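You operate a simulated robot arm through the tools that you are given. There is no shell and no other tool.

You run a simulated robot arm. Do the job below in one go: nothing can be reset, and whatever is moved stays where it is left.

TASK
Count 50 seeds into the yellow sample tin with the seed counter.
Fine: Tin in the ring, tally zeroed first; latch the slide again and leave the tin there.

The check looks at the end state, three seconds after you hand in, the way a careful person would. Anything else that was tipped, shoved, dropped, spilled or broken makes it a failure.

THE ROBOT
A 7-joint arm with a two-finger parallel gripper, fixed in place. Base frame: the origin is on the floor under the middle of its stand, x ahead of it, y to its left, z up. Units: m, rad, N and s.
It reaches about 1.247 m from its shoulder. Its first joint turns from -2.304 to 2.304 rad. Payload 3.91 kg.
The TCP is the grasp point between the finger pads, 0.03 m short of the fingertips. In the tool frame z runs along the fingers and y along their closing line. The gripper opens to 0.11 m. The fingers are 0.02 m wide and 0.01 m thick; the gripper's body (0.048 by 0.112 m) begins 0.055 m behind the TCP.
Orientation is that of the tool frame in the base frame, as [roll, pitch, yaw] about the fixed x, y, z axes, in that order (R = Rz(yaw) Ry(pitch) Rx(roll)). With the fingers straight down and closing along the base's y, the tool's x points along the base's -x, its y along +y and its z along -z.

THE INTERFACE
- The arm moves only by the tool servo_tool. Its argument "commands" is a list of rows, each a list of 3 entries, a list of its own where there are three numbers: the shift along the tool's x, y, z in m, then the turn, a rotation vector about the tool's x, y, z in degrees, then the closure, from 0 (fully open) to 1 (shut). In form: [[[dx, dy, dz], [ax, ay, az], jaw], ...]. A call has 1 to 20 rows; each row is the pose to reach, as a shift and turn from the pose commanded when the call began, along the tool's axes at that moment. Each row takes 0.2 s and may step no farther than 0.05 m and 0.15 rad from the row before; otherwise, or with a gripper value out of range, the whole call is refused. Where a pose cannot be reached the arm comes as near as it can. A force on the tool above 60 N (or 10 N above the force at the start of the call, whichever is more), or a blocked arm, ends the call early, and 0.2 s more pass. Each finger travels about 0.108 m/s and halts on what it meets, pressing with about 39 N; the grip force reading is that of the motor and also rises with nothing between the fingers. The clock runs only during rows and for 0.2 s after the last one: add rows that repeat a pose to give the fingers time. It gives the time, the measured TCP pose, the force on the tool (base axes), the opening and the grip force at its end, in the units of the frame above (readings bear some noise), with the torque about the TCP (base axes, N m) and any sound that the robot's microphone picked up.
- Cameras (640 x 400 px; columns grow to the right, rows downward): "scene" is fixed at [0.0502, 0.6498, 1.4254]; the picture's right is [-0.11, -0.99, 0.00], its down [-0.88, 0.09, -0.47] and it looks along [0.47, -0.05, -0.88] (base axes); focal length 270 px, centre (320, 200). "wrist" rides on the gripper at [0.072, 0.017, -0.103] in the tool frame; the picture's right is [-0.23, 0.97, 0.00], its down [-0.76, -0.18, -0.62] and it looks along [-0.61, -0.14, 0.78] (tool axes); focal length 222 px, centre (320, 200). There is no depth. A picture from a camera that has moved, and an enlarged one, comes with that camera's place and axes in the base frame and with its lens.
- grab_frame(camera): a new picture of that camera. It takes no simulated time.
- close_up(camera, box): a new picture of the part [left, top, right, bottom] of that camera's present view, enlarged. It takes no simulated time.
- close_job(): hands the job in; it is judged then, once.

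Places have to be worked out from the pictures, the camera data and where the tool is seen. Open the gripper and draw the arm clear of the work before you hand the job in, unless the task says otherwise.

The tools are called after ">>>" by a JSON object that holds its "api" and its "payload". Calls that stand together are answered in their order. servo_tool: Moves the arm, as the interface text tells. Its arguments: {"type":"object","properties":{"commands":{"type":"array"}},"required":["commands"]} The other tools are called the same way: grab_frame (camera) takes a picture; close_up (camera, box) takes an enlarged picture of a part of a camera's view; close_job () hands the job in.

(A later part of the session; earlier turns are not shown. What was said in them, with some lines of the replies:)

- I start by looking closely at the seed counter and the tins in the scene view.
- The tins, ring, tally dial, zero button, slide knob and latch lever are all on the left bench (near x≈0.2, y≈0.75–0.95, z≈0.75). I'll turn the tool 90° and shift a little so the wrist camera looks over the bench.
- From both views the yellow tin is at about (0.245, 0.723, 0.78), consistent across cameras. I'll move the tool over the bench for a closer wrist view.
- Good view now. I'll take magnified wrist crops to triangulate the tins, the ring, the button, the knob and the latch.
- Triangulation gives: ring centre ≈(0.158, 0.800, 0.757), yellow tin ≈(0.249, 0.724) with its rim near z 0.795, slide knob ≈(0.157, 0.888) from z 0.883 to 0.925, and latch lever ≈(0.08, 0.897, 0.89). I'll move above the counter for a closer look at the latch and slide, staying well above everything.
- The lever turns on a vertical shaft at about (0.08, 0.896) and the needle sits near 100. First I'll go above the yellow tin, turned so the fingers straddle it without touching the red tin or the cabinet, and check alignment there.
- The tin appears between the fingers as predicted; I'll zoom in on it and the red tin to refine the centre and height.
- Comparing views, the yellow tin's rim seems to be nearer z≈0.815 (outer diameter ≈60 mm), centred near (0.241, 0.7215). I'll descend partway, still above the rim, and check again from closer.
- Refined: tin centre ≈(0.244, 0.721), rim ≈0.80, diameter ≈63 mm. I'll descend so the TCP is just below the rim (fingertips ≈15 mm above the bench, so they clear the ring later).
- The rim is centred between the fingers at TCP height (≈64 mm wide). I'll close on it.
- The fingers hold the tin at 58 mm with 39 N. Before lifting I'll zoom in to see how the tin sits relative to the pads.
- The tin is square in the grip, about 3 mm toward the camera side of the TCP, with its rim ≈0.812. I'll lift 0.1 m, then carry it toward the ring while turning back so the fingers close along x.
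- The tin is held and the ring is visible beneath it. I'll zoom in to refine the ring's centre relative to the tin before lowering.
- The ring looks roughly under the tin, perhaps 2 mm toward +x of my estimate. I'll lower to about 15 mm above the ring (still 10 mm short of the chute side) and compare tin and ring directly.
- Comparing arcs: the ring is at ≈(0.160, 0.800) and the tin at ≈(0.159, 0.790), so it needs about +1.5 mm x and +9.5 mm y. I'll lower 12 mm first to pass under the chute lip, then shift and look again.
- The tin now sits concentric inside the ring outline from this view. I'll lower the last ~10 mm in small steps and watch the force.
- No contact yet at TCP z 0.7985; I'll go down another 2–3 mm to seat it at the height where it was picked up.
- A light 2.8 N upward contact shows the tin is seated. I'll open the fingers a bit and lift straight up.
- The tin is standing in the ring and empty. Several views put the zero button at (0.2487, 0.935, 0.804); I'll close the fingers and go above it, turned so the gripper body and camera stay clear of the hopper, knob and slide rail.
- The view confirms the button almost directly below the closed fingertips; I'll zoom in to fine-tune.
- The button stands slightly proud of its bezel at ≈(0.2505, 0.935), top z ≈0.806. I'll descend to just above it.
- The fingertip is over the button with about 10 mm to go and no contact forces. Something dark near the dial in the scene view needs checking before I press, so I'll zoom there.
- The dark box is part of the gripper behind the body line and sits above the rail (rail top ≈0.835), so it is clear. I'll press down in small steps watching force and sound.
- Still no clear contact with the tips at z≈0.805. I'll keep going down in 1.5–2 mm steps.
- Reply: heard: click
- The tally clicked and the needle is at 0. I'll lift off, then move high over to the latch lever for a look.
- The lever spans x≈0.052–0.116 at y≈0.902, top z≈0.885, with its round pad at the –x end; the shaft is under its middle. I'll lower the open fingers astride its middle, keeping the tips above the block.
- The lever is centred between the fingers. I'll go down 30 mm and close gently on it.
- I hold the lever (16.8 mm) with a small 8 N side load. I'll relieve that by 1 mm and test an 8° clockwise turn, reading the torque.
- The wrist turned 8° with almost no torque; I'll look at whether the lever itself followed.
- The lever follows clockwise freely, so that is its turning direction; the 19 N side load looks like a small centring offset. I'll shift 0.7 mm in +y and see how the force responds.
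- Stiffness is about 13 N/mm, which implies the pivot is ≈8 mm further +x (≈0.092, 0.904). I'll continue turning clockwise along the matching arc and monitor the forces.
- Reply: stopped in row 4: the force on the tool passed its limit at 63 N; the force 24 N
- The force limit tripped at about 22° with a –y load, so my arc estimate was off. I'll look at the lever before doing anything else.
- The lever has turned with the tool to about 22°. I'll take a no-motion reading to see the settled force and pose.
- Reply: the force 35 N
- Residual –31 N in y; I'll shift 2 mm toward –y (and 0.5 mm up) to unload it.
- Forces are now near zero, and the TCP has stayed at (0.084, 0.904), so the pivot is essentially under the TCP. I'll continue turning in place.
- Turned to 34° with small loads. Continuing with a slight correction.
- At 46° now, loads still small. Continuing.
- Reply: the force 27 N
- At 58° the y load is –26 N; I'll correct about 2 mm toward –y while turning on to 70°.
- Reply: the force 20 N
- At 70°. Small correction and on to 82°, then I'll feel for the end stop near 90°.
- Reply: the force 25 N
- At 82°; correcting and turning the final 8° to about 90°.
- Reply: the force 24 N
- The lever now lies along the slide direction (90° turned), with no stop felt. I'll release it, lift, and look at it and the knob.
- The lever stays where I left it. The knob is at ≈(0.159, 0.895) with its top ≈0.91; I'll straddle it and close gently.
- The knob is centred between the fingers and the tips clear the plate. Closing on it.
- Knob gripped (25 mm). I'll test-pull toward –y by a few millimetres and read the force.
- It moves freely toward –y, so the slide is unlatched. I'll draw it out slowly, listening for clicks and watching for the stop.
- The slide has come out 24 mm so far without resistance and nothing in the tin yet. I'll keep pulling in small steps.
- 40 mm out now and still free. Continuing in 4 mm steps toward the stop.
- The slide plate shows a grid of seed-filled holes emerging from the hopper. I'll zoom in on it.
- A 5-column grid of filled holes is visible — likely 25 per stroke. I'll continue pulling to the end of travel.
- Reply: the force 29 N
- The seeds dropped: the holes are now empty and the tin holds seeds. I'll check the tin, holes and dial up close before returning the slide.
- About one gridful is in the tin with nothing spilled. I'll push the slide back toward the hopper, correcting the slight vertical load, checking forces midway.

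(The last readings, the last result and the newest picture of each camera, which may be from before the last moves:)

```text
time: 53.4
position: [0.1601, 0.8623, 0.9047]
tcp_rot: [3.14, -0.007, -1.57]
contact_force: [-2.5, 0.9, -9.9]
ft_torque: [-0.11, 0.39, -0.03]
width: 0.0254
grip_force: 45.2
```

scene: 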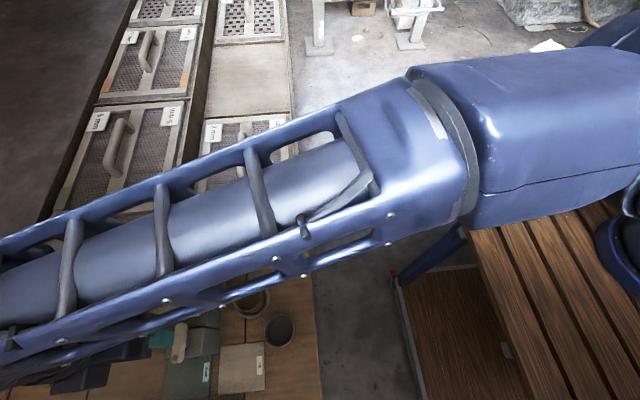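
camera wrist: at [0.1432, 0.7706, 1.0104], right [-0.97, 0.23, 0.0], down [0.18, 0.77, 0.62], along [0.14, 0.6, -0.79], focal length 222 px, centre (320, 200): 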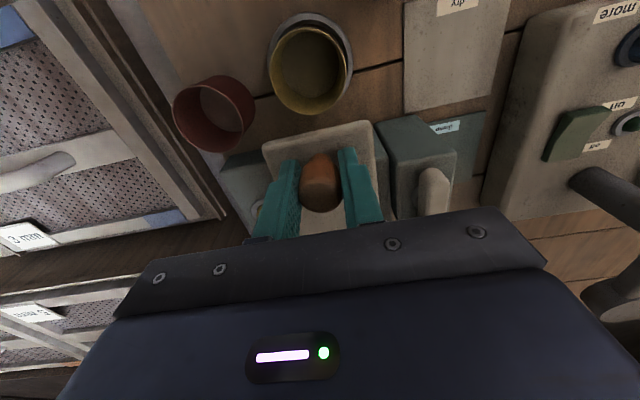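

Moving freely with low loads; I'll continue back to the home position at y≈0.894.

>>> {"api": "servo_tool", "payload": {"commands": [[[-0.006, 0, 0.0004], [0, 0, 0], 0.88], [[-0.012, 0, 0.0004], [0, 0, 0], 0.88], [[-0.018, 0, 0.0004], [0, 0, 0], 0.88], [[-0.024, 0, 0.0004], [0, 0, 0], 0.88], [[-0.029, 0, 0.0004], [0, 0, 0], 0.88], [[-0.0315, 0, 0.0004], [0, 0, 0], 0.88], [[-0.0315, 0, 0.0004], [0, 0, 0], 0.88]]}}

>>> {"api": "grab_frame", "payload": {"camera": "wrist"}}

>>> {"api": "close_up", "payload": {"camera": "scene", "box": [60, 230, 320, 392]}}

```text
time: 55.0
position: [0.1602, 0.8931, 0.9051]
tcp_rot: [3.141, -0.005, -1.571]
contact_force: [9.9, -0.5, 6.7]
ft_torque: [-0.54, 0.34, 0.08]
width: 0.0254
grip_force: 45.0
```

```text
taken
camera wrist: at [0.1431, 0.8215, 1.0103], right [-0.97, 0.23, 0.0], down [0.18, 0.77, 0.62], along [0.14, 0.6, -0.79], focal length 222 px, centre (320, 200)
```

wrist: 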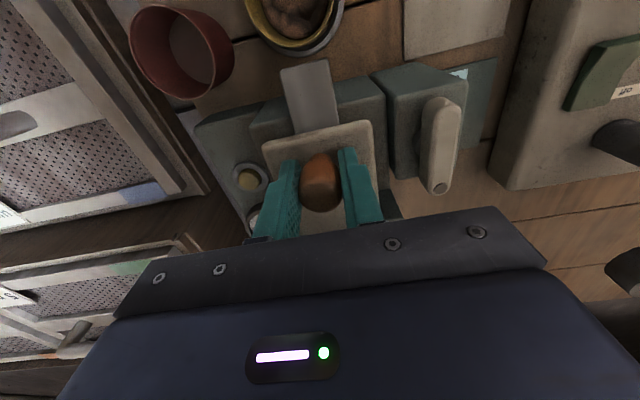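

```text
2.46 times, centred on (190, 311) of scene
camera zoom: at [0.0502, 0.6498, 1.4254], right [-0.11, -0.99, 0.0], down [-0.88, 0.09, -0.47], along [0.47, -0.05, -0.88], focal length 664 px, centre (640, -73)
```

zoom: 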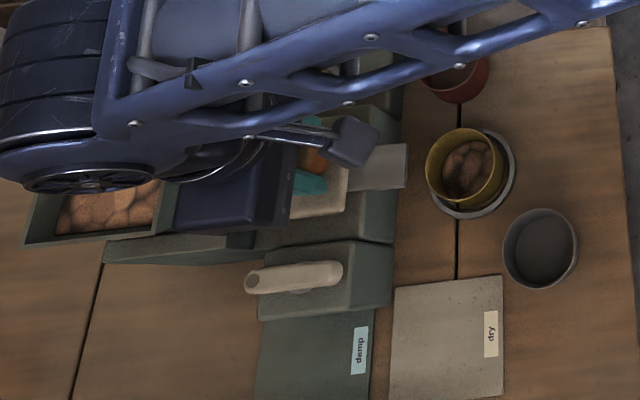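

The slide is back near home. I'll nudge it up to 2 mm further to make sure it is fully home, feeling for the stop.

>>> {"api": "servo_tool", "payload": {"commands": [[[-0.001, 0, 0], [0, 0, 0], 0.88], [[-0.002, 0, 0], [0, 0, 0], 0.88], [[-0.002, 0, 0], [0, 0, 0], 0.88]]}}

```text
time: 55.8
position: [0.1606, 0.8946, 0.9053]
tcp_rot: [3.139, -0.007, -1.571]
contact_force: [14.1, -13.2, 12.8]
ft_torque: [-0.38, 0.31, -0.03]
width: 0.0253
grip_force: 45.0
```

A –13 N reaction shows the slide is against its home stop. I'll release the knob, lift clear, and move to where the wrist camera can read the dial.

>>> {"api": "servo_tool", "payload": {"commands": [[[0.001, 0, 0], [0, 0, 0], 0.88], [[0.001, 0, 0], [0, 0, 0], 0.75], [[0.001, 0, 0], [0, 0, 0], 0.6], [[0.001, 0, 0], [0, 0, 0], 0.6], [[0.001, 0, -0.03], [0, 0, 0], 0.6], [[0.001, 0, -0.07], [0, 0, 0], 0.6], [[0.001, 0, -0.11], [0, 0, 0], 0.6], [[-0.01, -0.02, -0.145], [0, 0, 0], 0.6], [[-0.035, -0.04, -0.145], [0, 0, 0], 0.6], [[-0.035, -0.04, -0.145], [0, 0, 0], 0.6]]}}

>>> {"api": "grab_frame", "payload": {"camera": "wrist"}}

>>> {"api": "close_up", "payload": {"camera": "wrist", "box": [250, 110, 360, 179]}}

```text
time: 58.0
position: [0.1981, 0.9305, 1.0475]
tcp_rot: [3.141, -0.007, -1.571]
contact_force: [-0.2, -1.0, 0.3]
ft_torque: [0.02, -0.05, -0.02]
width: 0.0439
grip_force: 0.2
```

```text
taken
camera wrist: at [0.1811, 0.8593, 1.1536], right [-0.97, 0.23, 0.0], down [0.18, 0.77, 0.62], along [0.14, 0.6, -0.79], focal length 222 px, centre (320, 200)
```

wrist: 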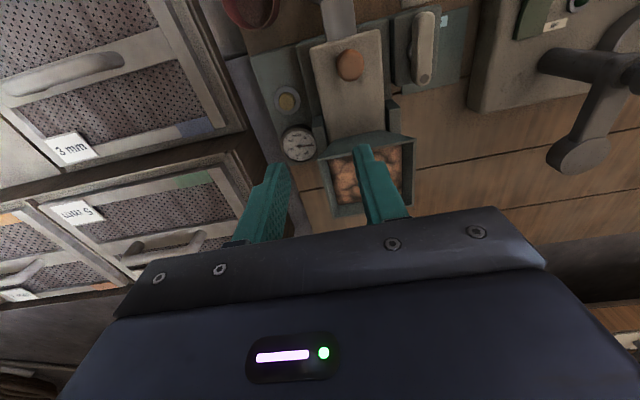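

```text
5.80 times, centred on (305, 144) of wrist
camera zoom: at [0.1811, 0.8593, 1.1536], right [-0.97, 0.23, 0.0], down [0.18, 0.77, 0.62], along [0.14, 0.6, -0.79], focal length 1288 px, centre (407, 522)
```

zoom: 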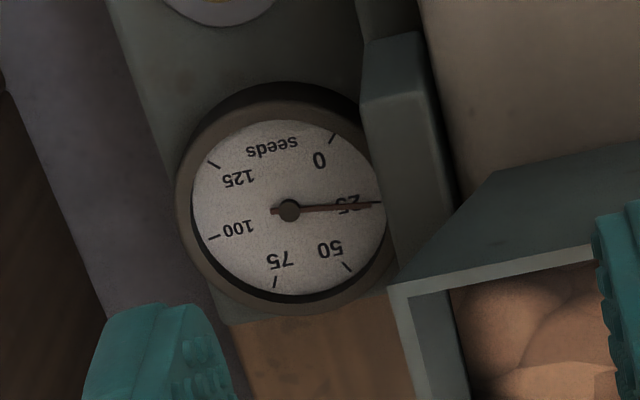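

The dial reads 25, so one stroke gives 25 and one more is needed. I'll return to the knob along the same path and grip it again.

>>> {"api": "servo_tool", "payload": {"commands": [[[0.018, 0.02, 0.0], [0, 0, 0], 0.6], [[0.036, 0.04, 0.01], [0, 0, 0], 0.6], [[0.036, 0.04, 0.05], [0, 0, 0], 0.6], [[0.036, 0.04, 0.09], [0, 0, 0], 0.6], [[0.036, 0.04, 0.125], [0, 0, 0], 0.6], [[0.036, 0.04, 0.145], [0, 0, 0], 0.6], [[0.036, 0.04, 0.145], [0, 0, 0], 0.6], [[0.036, 0.04, 0.145], [0, 0, 0], 0.72], [[0.036, 0.04, 0.145], [0, 0, 0], 0.82], [[0.036, 0.04, 0.145], [0, 0, 0], 0.88], [[0.036, 0.04, 0.145], [0, 0, 0], 0.88]]}}

>>> {"api": "close_up", "payload": {"camera": "wrist", "box": [220, 90, 420, 215]}}

```text
time: 60.4
position: [0.1601, 0.8943, 0.9036]
tcp_rot: [-3.141, -0.007, -1.573]
contact_force: [13.6, -0.2, -2.8]
ft_torque: [0.25, 0.34, -0.05]
width: 0.0253
grip_force: 45.2
```

```text
3.20 times, centred on (320, 152) of wrist
camera zoom: at [0.143, 0.8226, 1.0096], right [-0.97, 0.23, 0.0], down [0.18, 0.77, 0.62], along [0.14, 0.6, -0.79], focal length 711 px, centre (320, 352)
```

zoom: 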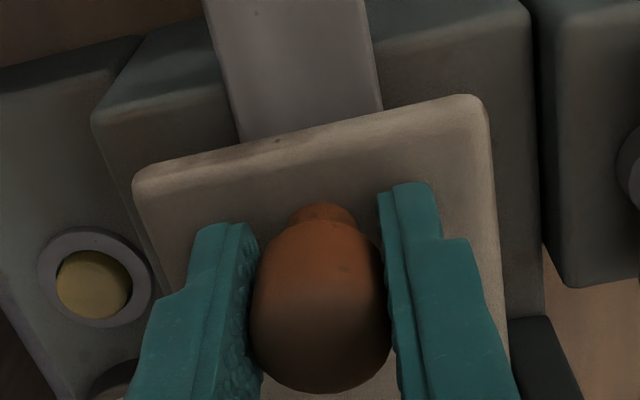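

Gripped at home again. I'll pull the second stroke out in two calls of about 30 mm each.

>>> {"api": "servo_tool", "payload": {"commands": [[[0.003, -0.0008, 0], [0, 0, 0], 0.88], [[0.008, -0.0008, 0], [0, 0, 0], 0.88], [[0.014, -0.0008, 0], [0, 0, 0], 0.88], [[0.02, -0.0008, 0], [0, 0, 0], 0.88], [[0.026, -0.0008, 0], [0, 0, 0], 0.88], [[0.032, -0.0008, 0], [0, 0, 0], 0.88], [[0.032, -0.0008, 0], [0, 0, 0], 0.88]]}}

```text
time: 62.0
position: [0.1598, 0.8611, 0.9036]
tcp_rot: [-3.141, -0.007, -1.57]
contact_force: [1.3, 0.1, -3.7]
ft_torque: [0.21, -0.4, -0.05]
width: 0.0256
grip_force: 45.2
```

Smooth so far; pulling the rest to the same end position as before (y≈0.833).

>>> {"api": "servo_tool", "payload": {"commands": [[[0.005, 0, 0], [0, 0, 0], 0.88], [[0.01, 0, 0], [0, 0, 0], 0.88], [[0.015, 0, 0], [0, 0, 0], 0.88], [[0.02, 0, 0], [0, 0, 0], 0.88], [[0.025, 0, 0], [0, 0, 0], 0.88], [[0.028, 0, 0], [0, 0, 0], 0.88], [[0.028, 0, 0], [0, 0, 0], 0.88]]}}

>>> {"api": "close_up", "payload": {"camera": "scene", "box": [120, 285, 200, 335]}}

>>> {"api": "close_up", "payload": {"camera": "wrist", "box": [240, 20, 400, 120]}}

```text
time: 63.5
position: [0.1605, 0.834, 0.9036]
tcp_rot: [-3.141, -0.008, -1.57]
contact_force: [2.5, -0.6, -6.7]
ft_torque: [0.16, -0.4, 0.02]
width: 0.0255
grip_force: 44.9
```

```text
8.00 times, centred on (160, 310) of scene
camera zoom: at [0.0502, 0.6498, 1.4254], right [-0.11, -0.99, 0.0], down [-0.88, 0.09, -0.47], along [0.47, -0.05, -0.88], focal length 2157 px, centre (1600, -680)
```

zoom: 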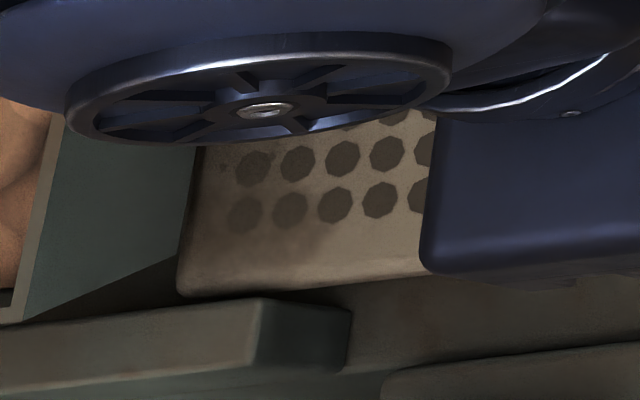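

```text
4.00 times, centred on (320, 70) of wrist
camera zoom: at [0.1431, 0.7623, 1.0097], right [-0.97, 0.23, 0.0], down [0.18, 0.77, 0.62], along [0.14, 0.6, -0.79], focal length 888 px, centre (320, 720)
```

zoom: 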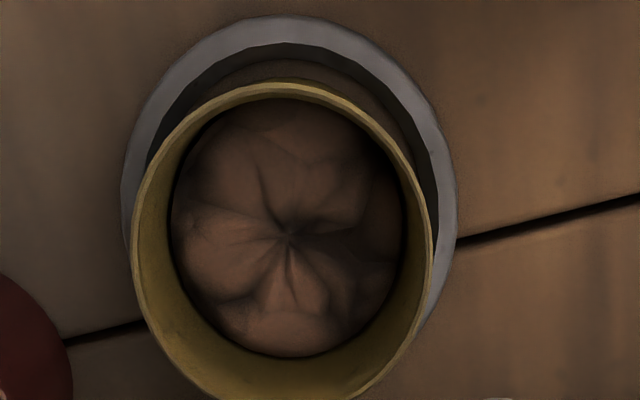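

The second batch has dropped too; the tin's level rose. I'll push the slide back home.

>>> {"api": "servo_tool", "payload": {"commands": [[[-0.004, 0, 0], [0, 0, 0], 0.88], [[-0.01, 0, 0], [0, 0, 0], 0.88], [[-0.016, 0, 0], [0, 0, 0], 0.88], [[-0.022, 0, 0], [0, 0, 0], 0.88], [[-0.028, 0, 0], [0, 0, 0], 0.88], [[-0.034, 0, 0], [0, 0, 0], 0.88], [[-0.034, 0, 0], [0, 0, 0], 0.88]]}}

```text
time: 65.2
position: [0.1602, 0.8677, 0.9032]
tcp_rot: [3.142, -0.01, -1.569]
contact_force: [-9.6, -0.5, -15.8]
ft_torque: [-0.65, -0.36, -0.06]
width: 0.0256
grip_force: 45.1
```

Halfway back with small loads; finishing the return to the home stop.

>>> {"api": "servo_tool", "payload": {"commands": [[[-0.005, 0, 0.0006], [0, 0, 0], 0.88], [[-0.011, 0, 0.0006], [0, 0, 0], 0.88], [[-0.017, 0, 0.0006], [0, 0, 0], 0.88], [[-0.022, 0, 0.0006], [0, 0, 0], 0.88], [[-0.025, 0, 0.0006], [0, 0, 0], 0.88], [[-0.0275, 0, 0.0006], [0, 0, 0], 0.88], [[-0.0275, 0, 0.0006], [0, 0, 0], 0.88]]}}

```text
time: 66.8
position: [0.1601, 0.8949, 0.9045]
tcp_rot: [3.14, -0.008, -1.569]
contact_force: [-14.2, -19.3, 6.1]
ft_torque: [-0.54, -0.33, 0.1]
width: 0.0254
grip_force: 45.3
```

The slide is against the home stop again (–19 N). I'll relieve, release the knob, lift and read the dial.

>>> {"api": "servo_tool", "payload": {"commands": [[[0.0013, 0.0008, 0], [0, 0, 0], 0.88], [[0.0013, 0.0008, 0], [0, 0, 0], 0.75], [[0.0013, 0.0008, 0], [0, 0, 0], 0.6], [[0.0013, 0.0008, 0], [0, 0, 0], 0.6], [[0.0013, 0.0008, -0.03], [0, 0, 0], 0.6], [[0.0013, 0.0008, -0.07], [0, 0, 0], 0.6], [[0.0013, 0.0008, -0.11], [0, 0, 0], 0.6], [[-0.01, -0.02, -0.145], [0, 0, 0], 0.6], [[-0.035, -0.04, -0.145], [0, 0, 0], 0.6], [[-0.035, -0.04, -0.145], [0, 0, 0], 0.6]]}}

>>> {"api": "grab_frame", "payload": {"camera": "wrist"}}

>>> {"api": "close_up", "payload": {"camera": "wrist", "box": [250, 110, 360, 179]}}

>>> {"api": "close_up", "payload": {"camera": "wrist", "box": [300, 0, 460, 100]}}

```text
time: 69.0
position: [0.2018, 0.9311, 1.0482]
tcp_rot: [-3.141, -0.007, -1.572]
contact_force: [0.3, -0.6, 0.8]
ft_torque: [0.01, 0.0, -0.01]
width: 0.0441
grip_force: 0.2
```

```text
taken
camera wrist: at [0.1837, 0.86, 1.1535], right [-0.97, 0.23, 0.0], down [0.18, 0.77, 0.62], along [0.14, 0.6, -0.79], focal length 222 px, centre (320, 200)
```

wrist: 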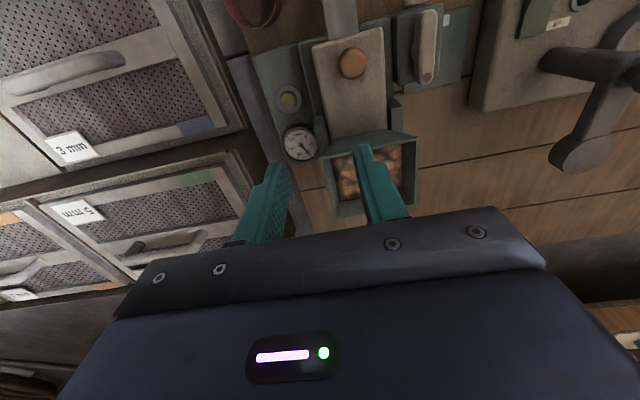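

```text
5.80 times, centred on (305, 144) of wrist
camera zoom: at [0.1837, 0.86, 1.1535], right [-0.97, 0.23, 0.0], down [0.18, 0.77, 0.62], along [0.14, 0.6, -0.79], focal length 1288 px, centre (407, 522)
```

zoom: 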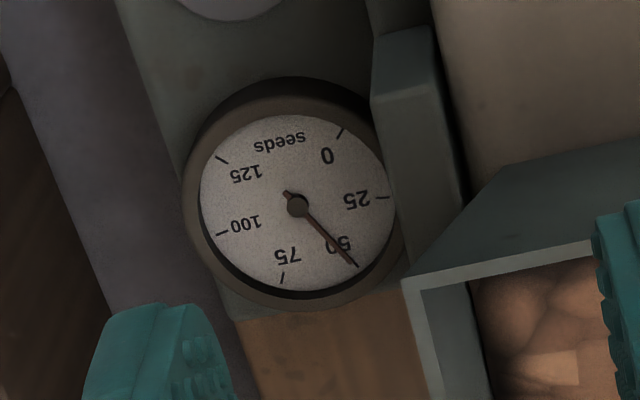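

```text
4.00 times, centred on (380, 50) of wrist
camera zoom: at [0.1837, 0.86, 1.1535], right [-0.97, 0.23, 0.0], down [0.18, 0.77, 0.62], along [0.14, 0.6, -0.79], focal length 888 px, centre (80, 800)
```

zoom: 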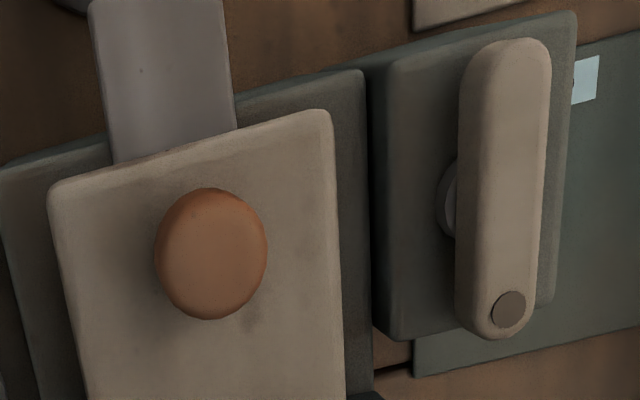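

The dial reads exactly 50. Now I'll go to the lever again to turn it back to its original latched position.

>>> {"api": "servo_tool", "payload": {"commands": [[[0.01, 0.03, 0], [0, 0, 0], 0.6], [[0.02, 0.06, 0], [0, 0, 0], 0.6], [[0.0286, 0.09, 0], [0, 0, 0], 0.6], [[0.0286, 0.1188, 0.02], [0, 0, 0], 0.6], [[0.0286, 0.1188, 0.06], [0, 0, 0], 0.6], [[0.0286, 0.1188, 0.1], [0, 0, 0], 0.6], [[0.0286, 0.1188, 0.118], [0, 0, 0], 0.6], [[0.0286, 0.1188, 0.118], [0, 0, 0], 0.6]]}}

>>> {"api": "grab_frame", "payload": {"camera": "wrist"}}

>>> {"api": "close_up", "payload": {"camera": "wrist", "box": [240, 90, 400, 190]}}

```text
time: 70.8
position: [0.0826, 0.9021, 0.9305]
tcp_rot: [3.141, -0.007, -1.57]
contact_force: [0.1, 0.6, 0.3]
ft_torque: [-0.02, 0.0, -0.02]
width: 0.0435
grip_force: 0.0
```

```text
taken
camera wrist: at [0.0653, 0.8315, 1.0359], right [-0.97, 0.23, 0.0], down [0.18, 0.77, 0.62], along [0.14, 0.6, -0.79], focal length 222 px, centre (320, 200)
```

wrist: 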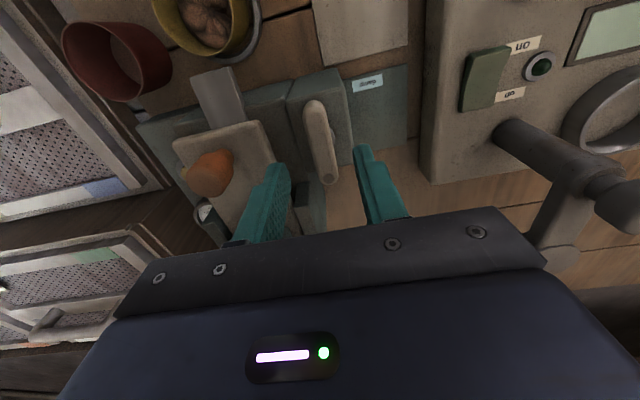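

```text
4.00 times, centred on (320, 140) of wrist
camera zoom: at [0.0653, 0.8315, 1.0359], right [-0.97, 0.23, 0.0], down [0.18, 0.77, 0.62], along [0.14, 0.6, -0.79], focal length 888 px, centre (320, 440)
```

zoom: 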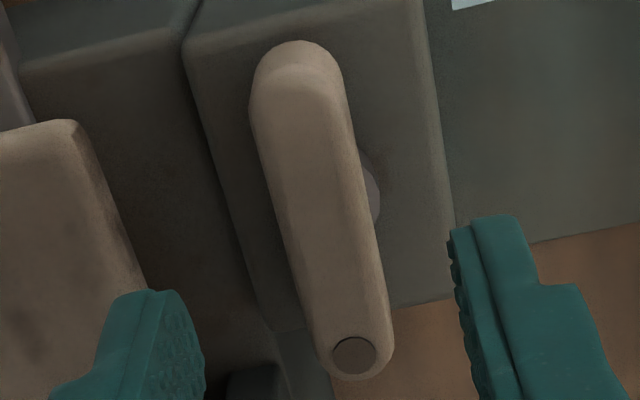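

The lever is centred between the fingers. I'll lower 31 mm and close on it.

>>> {"api": "servo_tool", "payload": {"commands": [[[0, 0.001, 0.016], [0, 0, 0], 0.6], [[0, 0.001, 0.031], [0, 0, 0], 0.6], [[0, 0.001, 0.031], [0, 0, 0], 0.7], [[0, 0.001, 0.031], [0, 0, 0], 0.8], [[0, 0.001, 0.031], [0, 0, 0], 0.86], [[0, 0.001, 0.031], [0, 0, 0], 0.9], [[0, 0.001, 0.031], [0, 0, 0], 0.9]]}}

```text
time: 72.3
position: [0.0809, 0.9024, 0.8989]
tcp_rot: [3.141, -0.008, -1.571]
contact_force: [-1.2, -1.1, -2.3]
ft_torque: [0.2, -0.02, 0.01]
width: 0.0171
grip_force: 45.1
```

Gripped with almost no side load. Turning back counter-clockwise in 12° increments, correcting loads as I go.

>>> {"api": "servo_tool", "payload": {"commands": [[[0, 0, 0], [0, 0, -4], 0.9], [[0, 0, 0], [0, 0, -8], 0.9], [[0, 0, 0], [0, 0, -12], 0.9], [[0, 0, 0], [0, 0, -12], 0.9]]}}

```text
time: 73.3
position: [0.0825, 0.9015, 0.8993]
tcp_rot: [3.139, -0.008, -1.361]
contact_force: [4.0, 2.2, -8.1]
ft_torque: [-0.79, -0.49, -0.06]
width: 0.017
grip_force: 44.9
```

>>> {"api": "servo_tool", "payload": {"commands": [[[0, 0, 0.0004], [0, 0, -4], 0.9], [[0, 0, 0.0004], [0, 0, -8], 0.9], [[0, 0, 0.0004], [0, 0, -12], 0.9], [[0, 0, 0.0004], [0, 0, -12], 0.9]]}}

```text
time: 74.3
position: [0.0822, 0.9024, 0.8985]
tcp_rot: [3.139, -0.007, -1.151]
contact_force: [14.7, 3.4, -9.0]
ft_torque: [0.13, -0.68, -0.08]
width: 0.0168
grip_force: 45.1
```

At about 66° from closed, loads are small (15 N in x); I correct and keep turning.

>>> {"api": "servo_tool", "payload": {"commands": [[[0.0002, -0.001, 0.0005], [0, 0, 0], 0.9], [[0.0002, -0.001, 0.0005], [0, 0, -6], 0.9], [[0.0002, -0.001, 0.0005], [0, 0, -12], 0.9], [[0.0002, -0.001, 0.0005], [0, 0, -12], 0.9]]}}

```text
time: 75.3
position: [0.0826, 0.9027, 0.8985]
tcp_rot: [3.137, -0.006, -0.942]
contact_force: [12.4, 8.7, -5.3]
ft_torque: [0.06, -0.68, -0.05]
width: 0.017
grip_force: 44.7
```

At 54°; correcting and continuing.

>>> {"api": "servo_tool", "payload": {"commands": [[[0, -0.0011, 0.0003], [0, 0, 0], 0.9], [[0, -0.0011, 0.0003], [0, 0, -6], 0.9], [[0, -0.0011, 0.0003], [0, 0, -12], 0.9], [[0, -0.0011, 0.0003], [0, 0, -12], 0.9]]}}

```text
time: 76.3
position: [0.0831, 0.9026, 0.8983]
tcp_rot: [3.137, -0.003, -0.732]
contact_force: [15.9, 12.1, 6.3]
ft_torque: [-0.25, -1.4, 0.0]
width: 0.0168
grip_force: 45.0
```

At 42°; correcting and continuing.

>>> {"api": "servo_tool", "payload": {"commands": [[[0.0003, -0.0015, -0.0003], [0, 0, 0], 0.9], [[0.0003, -0.0015, -0.0003], [0, 0, -6], 0.9], [[0.0003, -0.0015, -0.0003], [0, 0, -12], 0.9], [[0.0003, -0.0015, -0.0003], [0, 0, -12], 0.9]]}}

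```text
time: 77.3
position: [0.0832, 0.9042, 0.9001]
tcp_rot: [3.136, -0.004, -0.521]
contact_force: [4.1, 2.6, 6.9]
ft_torque: [-0.13, -1.0, -0.01]
width: 0.0168
grip_force: 44.9
```

At 30° with light loads; continuing two more increments.

>>> {"api": "servo_tool", "payload": {"commands": [[[0, 0, 0], [0, 0, -6], 0.9], [[0, 0, 0], [0, 0, -12], 0.9], [[0, 0, 0], [0, 0, -12], 0.9]]}}

```text
time: 78.2
position: [0.0844, 0.9034, 0.898]
tcp_rot: [3.137, -0.003, -0.313]
contact_force: [-1.7, 18.2, 6.4]
ft_torque: [0.79, 0.01, -0.03]
width: 0.0167
grip_force: 45.2
```

At 18°; correcting 1.4 mm in +y and continuing to 6°.

>>> {"api": "servo_tool", "payload": {"commands": [[[-0.0004, -0.0013, 0], [0, 0, 0], 0.9], [[-0.0004, -0.0013, 0], [0, 0, -6], 0.9], [[-0.0004, -0.0013, 0], [0, 0, -12], 0.9], [[-0.0004, -0.0013, 0], [0, 0, -12], 0.9]]}}

```text
time: 79.2
position: [0.0833, 0.9036, 0.8981]
tcp_rot: [3.135, -0.002, -0.105]
contact_force: [3.6, -8.8, 13.5]
ft_torque: [-0.05, -1.11, 0.09]
width: 0.0171
grip_force: 44.9
```

At 6°. I'll turn the last 6° gently, watching the torque for a stop.

>>> {"api": "servo_tool", "payload": {"commands": [[[0, 0, -0.0006], [0, 0, 0], 0.9], [[0, 0.0006, -0.0006], [0, 0, -3], 0.9], [[0, 0.0006, -0.0006], [0, 0, -6], 0.9], [[0, 0.0006, -0.0006], [0, 0, -6], 0.9]]}}

```text
time: 80.2
position: [0.0837, 0.905, 0.898]
tcp_rot: [3.134, 0.0, -0.001]
contact_force: [6.5, 6.6, -1.0]
ft_torque: [0.61, -1.13, 0.01]
width: 0.017
grip_force: 44.9
```

Back at the original angle (yaw 0). I'll try 3° more to see whether there is a stop beyond it.

>>> {"api": "servo_tool", "payload": {"commands": [[[0, 0, 0], [0, 0, -1.5], 0.9], [[0, 0, 0], [0, 0, -3], 0.9], [[0, 0, 0], [0, 0, -3], 0.9]]}}

>>> {"api": "close_up", "payload": {"camera": "wrist", "box": [220, 80, 420, 205]}}

```text
time: 81.0
position: [0.0843, 0.9049, 0.8987]
tcp_rot: [3.133, 0.001, 0.053]
contact_force: [5.7, 22.2, -6.1]
ft_torque: [0.77, 0.41, -1.18]
width: 0.0177
grip_force: 45.1
```

```text
3.20 times, centred on (320, 142) of wrist
camera zoom: at [0.1575, 0.8926, 1.0037], right [-0.18, -0.98, 0.01], down [-0.77, 0.14, 0.62], along [-0.61, 0.1, -0.78], focal length 711 px, centre (320, 384)
```

zoom: 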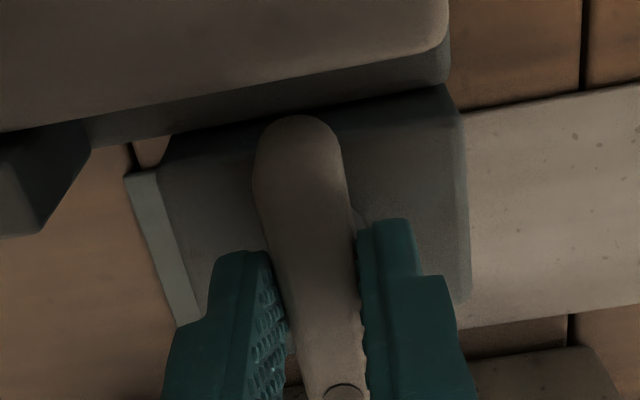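

A firm –1.2 N·m torque marks the hard stop right at the original angle, so the lever is back where it began. I'll relax to neutral, open, and lift away.

>>> {"api": "servo_tool", "payload": {"commands": [[[0, -0.0005, 0], [0, 0, 2.2], 0.9], [[0, -0.0005, 0], [0, 0, 2.2], 0.85], [[0, -0.0005, 0], [0, 0, 2.2], 0.75], [[0, -0.0005, 0], [0, 0, 2.2], 0.62], [[0, -0.0005, 0], [0, 0, 2.2], 0.55], [[0, -0.0005, 0], [0, 0, 2.2], 0.55], [[0, -0.0005, -0.03], [0, 0, 2.2], 0.55], [[0, -0.0005, -0.07], [0, 0, 2.2], 0.55], [[0, -0.0005, -0.11], [0, 0, 2.2], 0.55], [[0, -0.0005, -0.14], [0, 0, 2.2], 0.55], [[0, -0.0005, -0.14], [0, 0, 2.2], 0.55]]}}

>>> {"api": "grab_frame", "payload": {"camera": "wrist"}}

>>> {"api": "close_up", "payload": {"camera": "wrist", "box": [240, 50, 400, 150]}}

```text
time: 83.3
position: [0.0854, 0.9075, 1.0384]
tcp_rot: [3.135, -0.002, 0.015]
contact_force: [-0.3, -0.1, 1.5]
ft_torque: [0.01, 0.0, 0.01]
width: 0.0495
grip_force: 0.0
```

```text
taken
camera wrist: at [0.1573, 0.8917, 1.1433], right [-0.21, -0.98, 0.01], down [-0.76, 0.17, 0.62], along [-0.61, 0.13, -0.78], focal length 222 px, centre (320, 200)
```

wrist: 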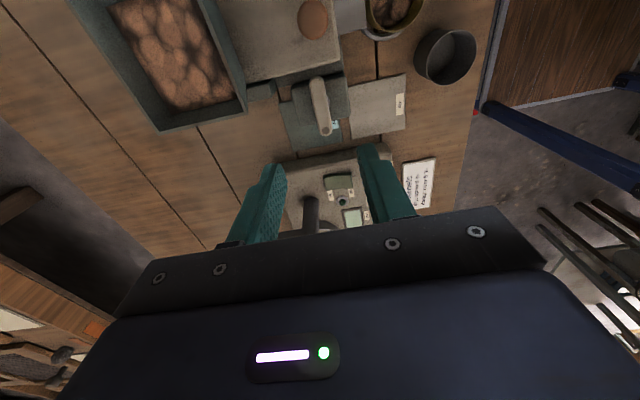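

```text
4.00 times, centred on (320, 100) of wrist
camera zoom: at [0.1573, 0.8917, 1.1433], right [-0.21, -0.98, 0.01], down [-0.76, 0.17, 0.62], along [-0.61, 0.13, -0.78], focal length 888 px, centre (320, 600)
```

zoom: 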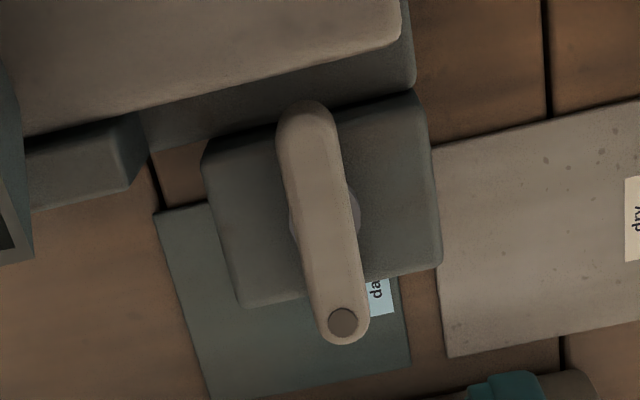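

The lever is back across the slide at its stop. To confirm it truly latches, I'll straddle the knob and do a very gentle 1.5 mm pull test.

>>> {"api": "servo_tool", "payload": {"commands": [[[0.03, 0.006, 0], [0, 0, 0], 0.55], [[0.06, 0.012, 0], [0, 0, 0], 0.55], [[0.0744, 0.0141, 0.03], [0, 0, 0], 0.55], [[0.0744, 0.0141, 0.07], [0, 0, 0], 0.55], [[0.0744, 0.0141, 0.1], [0, 0, 0], 0.55], [[0.0744, 0.0141, 0.1], [0, 0, 0], 0.55]]}}

>>> {"api": "grab_frame", "payload": {"camera": "wrist"}}

>>> {"api": "close_up", "payload": {"camera": "wrist", "box": [240, 90, 400, 190]}}

```text
time: 84.8
position: [0.1589, 0.8947, 0.9397]
tcp_rot: [3.134, -0.001, 0.015]
contact_force: [-0.7, 1.4, -0.3]
ft_torque: [0.04, 0.0, -0.02]
width: 0.0493
grip_force: 0.1
```

```text
taken
camera wrist: at [0.2321, 0.8781, 1.0445], right [-0.21, -0.98, 0.01], down [-0.76, 0.17, 0.62], along [-0.61, 0.13, -0.78], focal length 222 px, centre (320, 200)
```

wrist: 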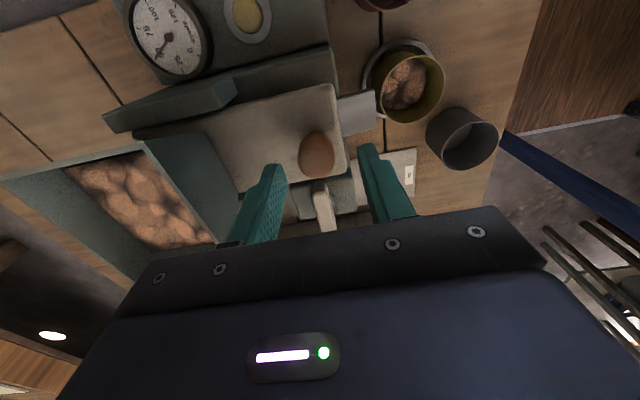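

```text
4.00 times, centred on (320, 140) of wrist
camera zoom: at [0.2321, 0.8781, 1.0445], right [-0.21, -0.98, 0.01], down [-0.76, 0.17, 0.62], along [-0.61, 0.13, -0.78], focal length 888 px, centre (320, 440)
```

zoom: 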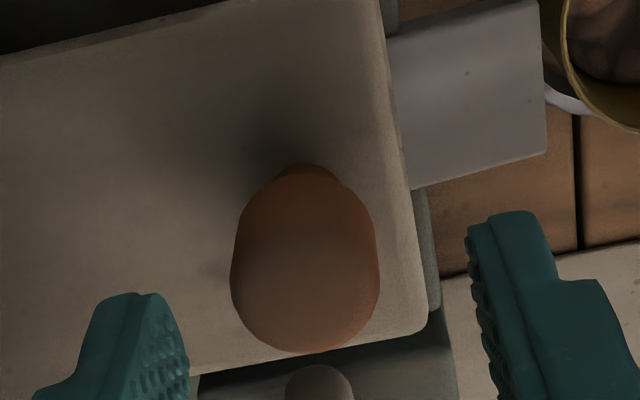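

The knob sits between the fingers. I'll lower and close on it gently, shifted 2 mm to centre.

>>> {"api": "servo_tool", "payload": {"commands": [[[0, -0.002, 0.017], [0, 0, 0], 0.55], [[0, -0.002, 0.033], [0, 0, 0], 0.55], [[0, -0.002, 0.033], [0, 0, 0], 0.65], [[0, -0.002, 0.033], [0, 0, 0], 0.73], [[0, -0.002, 0.033], [0, 0, 0], 0.78], [[0, -0.002, 0.033], [0, 0, 0], 0.8], [[0, -0.002, 0.033], [0, 0, 0], 0.8]]}}

```text
time: 86.3
position: [0.1589, 0.8935, 0.9069]
tcp_rot: [3.133, 0.0, 0.014]
contact_force: [-0.2, 9.4, -0.9]
ft_torque: [0.14, 0.05, 0.04]
width: 0.0266
grip_force: 4.4
```

There is already 9 N resisting in the pull-out direction, suggesting it is latched. I'll confirm with a 1 mm further pull.

>>> {"api": "servo_tool", "payload": {"commands": [[[0, 0.0005, 0], [0, 0, 0], 0.8], [[0, 0.001, 0], [0, 0, 0], 0.8], [[0, 0.001, 0], [0, 0, 0], 0.8]]}}

```text
time: 87.2
position: [0.1593, 0.8936, 0.9073]
tcp_rot: [3.135, 0.0, 0.013]
contact_force: [3.7, 13.3, 4.8]
ft_torque: [0.27, -0.05, -0.08]
width: 0.0284
grip_force: 6.2
```

The slide does not move (13 N, same position): it is latched. I'll release the knob, lift straight up and withdraw.

>>> {"api": "servo_tool", "payload": {"commands": [[[0, -0.0005, 0], [0, 0, 0], 0.75], [[0, -0.0005, 0], [0, 0, 0], 0.65], [[0, -0.0005, 0], [0, 0, 0], 0.55], [[0, -0.0005, 0], [0, 0, 0], 0.5], [[0, -0.0005, 0], [0, 0, 0], 0.5], [[0, -0.0005, -0.03], [0, 0, 0], 0.5], [[0, -0.0005, -0.07], [0, 0, 0], 0.5], [[0, -0.0005, -0.11], [0, 0, 0], 0.5], [[0, -0.0005, -0.15], [0, 0, 0], 0.5], [[0, -0.0005, -0.19], [0, 0, 0], 0.4], [[0, 0.03, -0.22], [0, 0, 0], 0.3], [[0, 0.07, -0.24], [0, 0, 0], 0.2], [[0, 0.11, -0.24], [0, 0, 0], 0.1], [[0, 0.15, -0.24], [0, 0, 0], 0], [[0, 0.15, -0.24], [0, 0, 0], 0]]}}

>>> {"api": "grab_frame", "payload": {"camera": "wrist"}}

>>> {"api": "grab_frame", "payload": {"camera": "scene"}}

```text
time: 90.3
position: [0.157, 0.7417, 1.1483]
tcp_rot: [3.135, -0.001, 0.014]
contact_force: [0.5, -0.2, 0.3]
ft_torque: [0.0, 0.02, -0.06]
width: 0.1102
grip_force: 0.0
```

```text
taken
camera wrist: at [0.2303, 0.7272, 1.2534], right [-0.21, -0.98, 0.01], down [-0.76, 0.17, 0.62], along [-0.61, 0.13, -0.78], focal length 222 px, centre (320, 200)
```

wrist: 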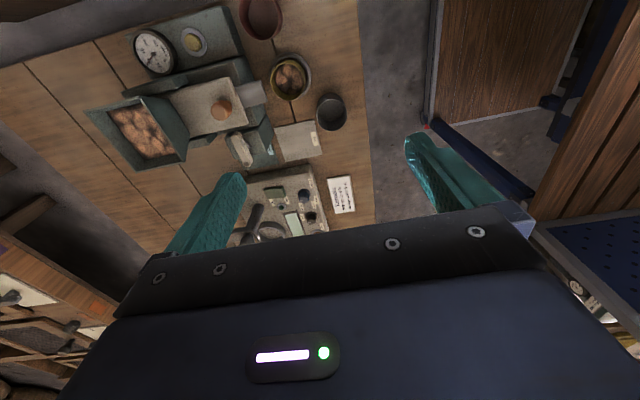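

```text
taken
```

scene: 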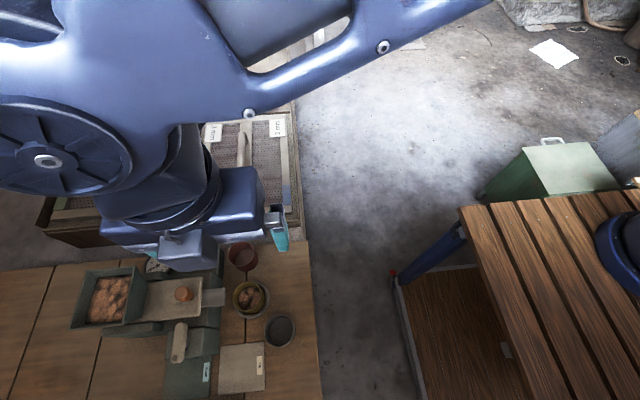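

All looks in order. I'll zoom in on the dial, the tin and the latch for a final check.

>>> {"api": "close_up", "payload": {"camera": "wrist", "box": [120, 15, 216, 75]}}

>>> {"api": "close_up", "payload": {"camera": "wrist", "box": [180, 50, 340, 150]}}

>>> {"api": "close_up", "payload": {"camera": "scene", "box": [150, 260, 310, 360]}}

```text
6.67 times, centred on (168, 45) of wrist
camera zoom: at [0.2303, 0.7272, 1.2534], right [-0.21, -0.98, 0.01], down [-0.76, 0.17, 0.62], along [-0.61, 0.13, -0.78], focal length 1481 px, centre (1333, 1233)
```

zoom: 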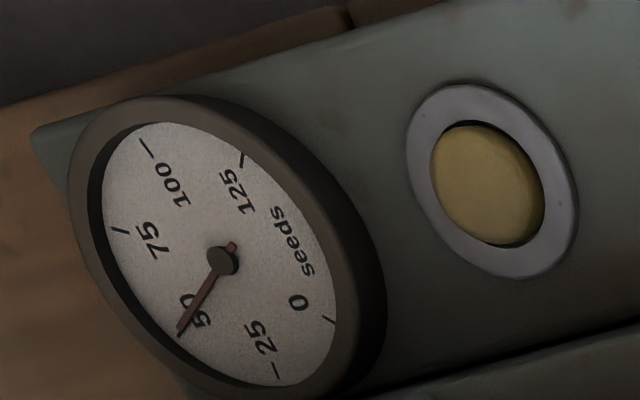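

```text
4.00 times, centred on (260, 100) of wrist
camera zoom: at [0.2303, 0.7272, 1.2534], right [-0.21, -0.98, 0.01], down [-0.76, 0.17, 0.62], along [-0.61, 0.13, -0.78], focal length 888 px, centre (560, 600)
```

zoom: 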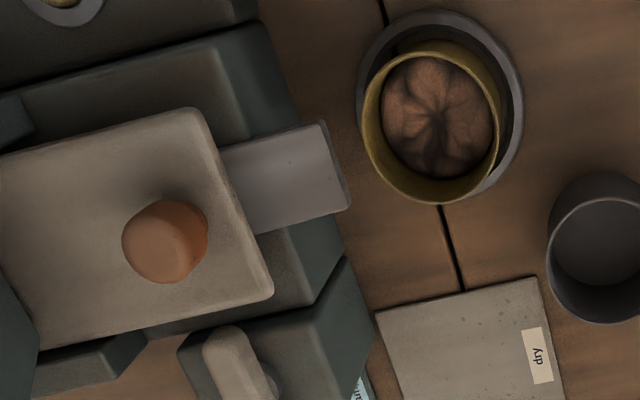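

```text
4.00 times, centred on (230, 310) of scene
camera zoom: at [0.0502, 0.6498, 1.4254], right [-0.11, -0.99, 0.0], down [-0.88, 0.09, -0.47], along [0.47, -0.05, -0.88], focal length 1079 px, centre (680, -240)
```

zoom: 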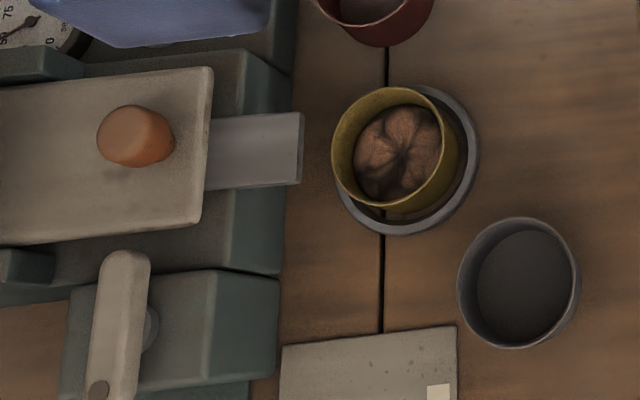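

The dial reads 50, the tin stands in the ring with the seeds, the slide is home and latched, and nothing was spilled. I'll draw the arm further clear with the gripper open.

>>> {"api": "servo_tool", "payload": {"commands": [[[0.02, 0.045, 0], [0, 0, 0], 0], [[0.04, 0.09, 0], [0, 0, 0], 0], [[0.06, 0.135, 0], [0, 0, 0], 0], [[0.08, 0.18, 0], [0, 0, 0], 0], [[0.08, 0.18, 0], [0, 0, 0], 0]]}}

>>> {"api": "grab_frame", "payload": {"camera": "scene"}}

```text
time: 91.5
position: [0.2432, 0.5667, 1.1475]
tcp_rot: [3.135, -0.001, 0.014]
contact_force: [0.0, 0.7, 0.9]
ft_torque: [-0.02, 0.0, 0.03]
width: 0.11
grip_force: 0.1
```

```text
taken
```

scene: 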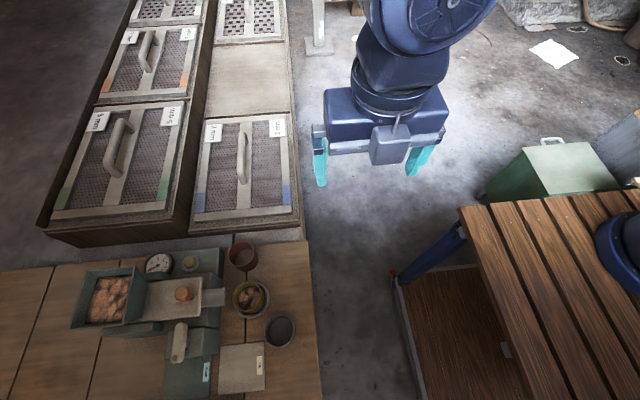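

The arm is clear with the gripper open, and the bench is as intended: tin in the ring, tally at 50, slide latched, nothing else moved. Handing in.

>>> {"api": "close_job", "payload": {}}

```text
The job is handed in.
```

The job is done and handed in. The yellow tin is standing in the ring with 50 seeds in it.

- **Tin and tally:** I set the empty tin in the ring first. Pressing the zero button gave a click, and the needle dropped from 100 to 0.
- **Count:** Each stroke of the slide dropped 25 seeds. After two strokes the dial read 50.
- **Latch:** I pushed the slide back to its home stop and turned the lever to the position it started in. A gentle pull on the knob no longer moved the slide, so it is latched.
- **Bench:** In the last pictures nothing was spilled and nothing else had been moved. The arm is clear with the gripper open.

While I was turning the lever the first time, the arm stopped once because the force passed 60 N. I eased the load off and carried on; the lever worked normally afterwards.
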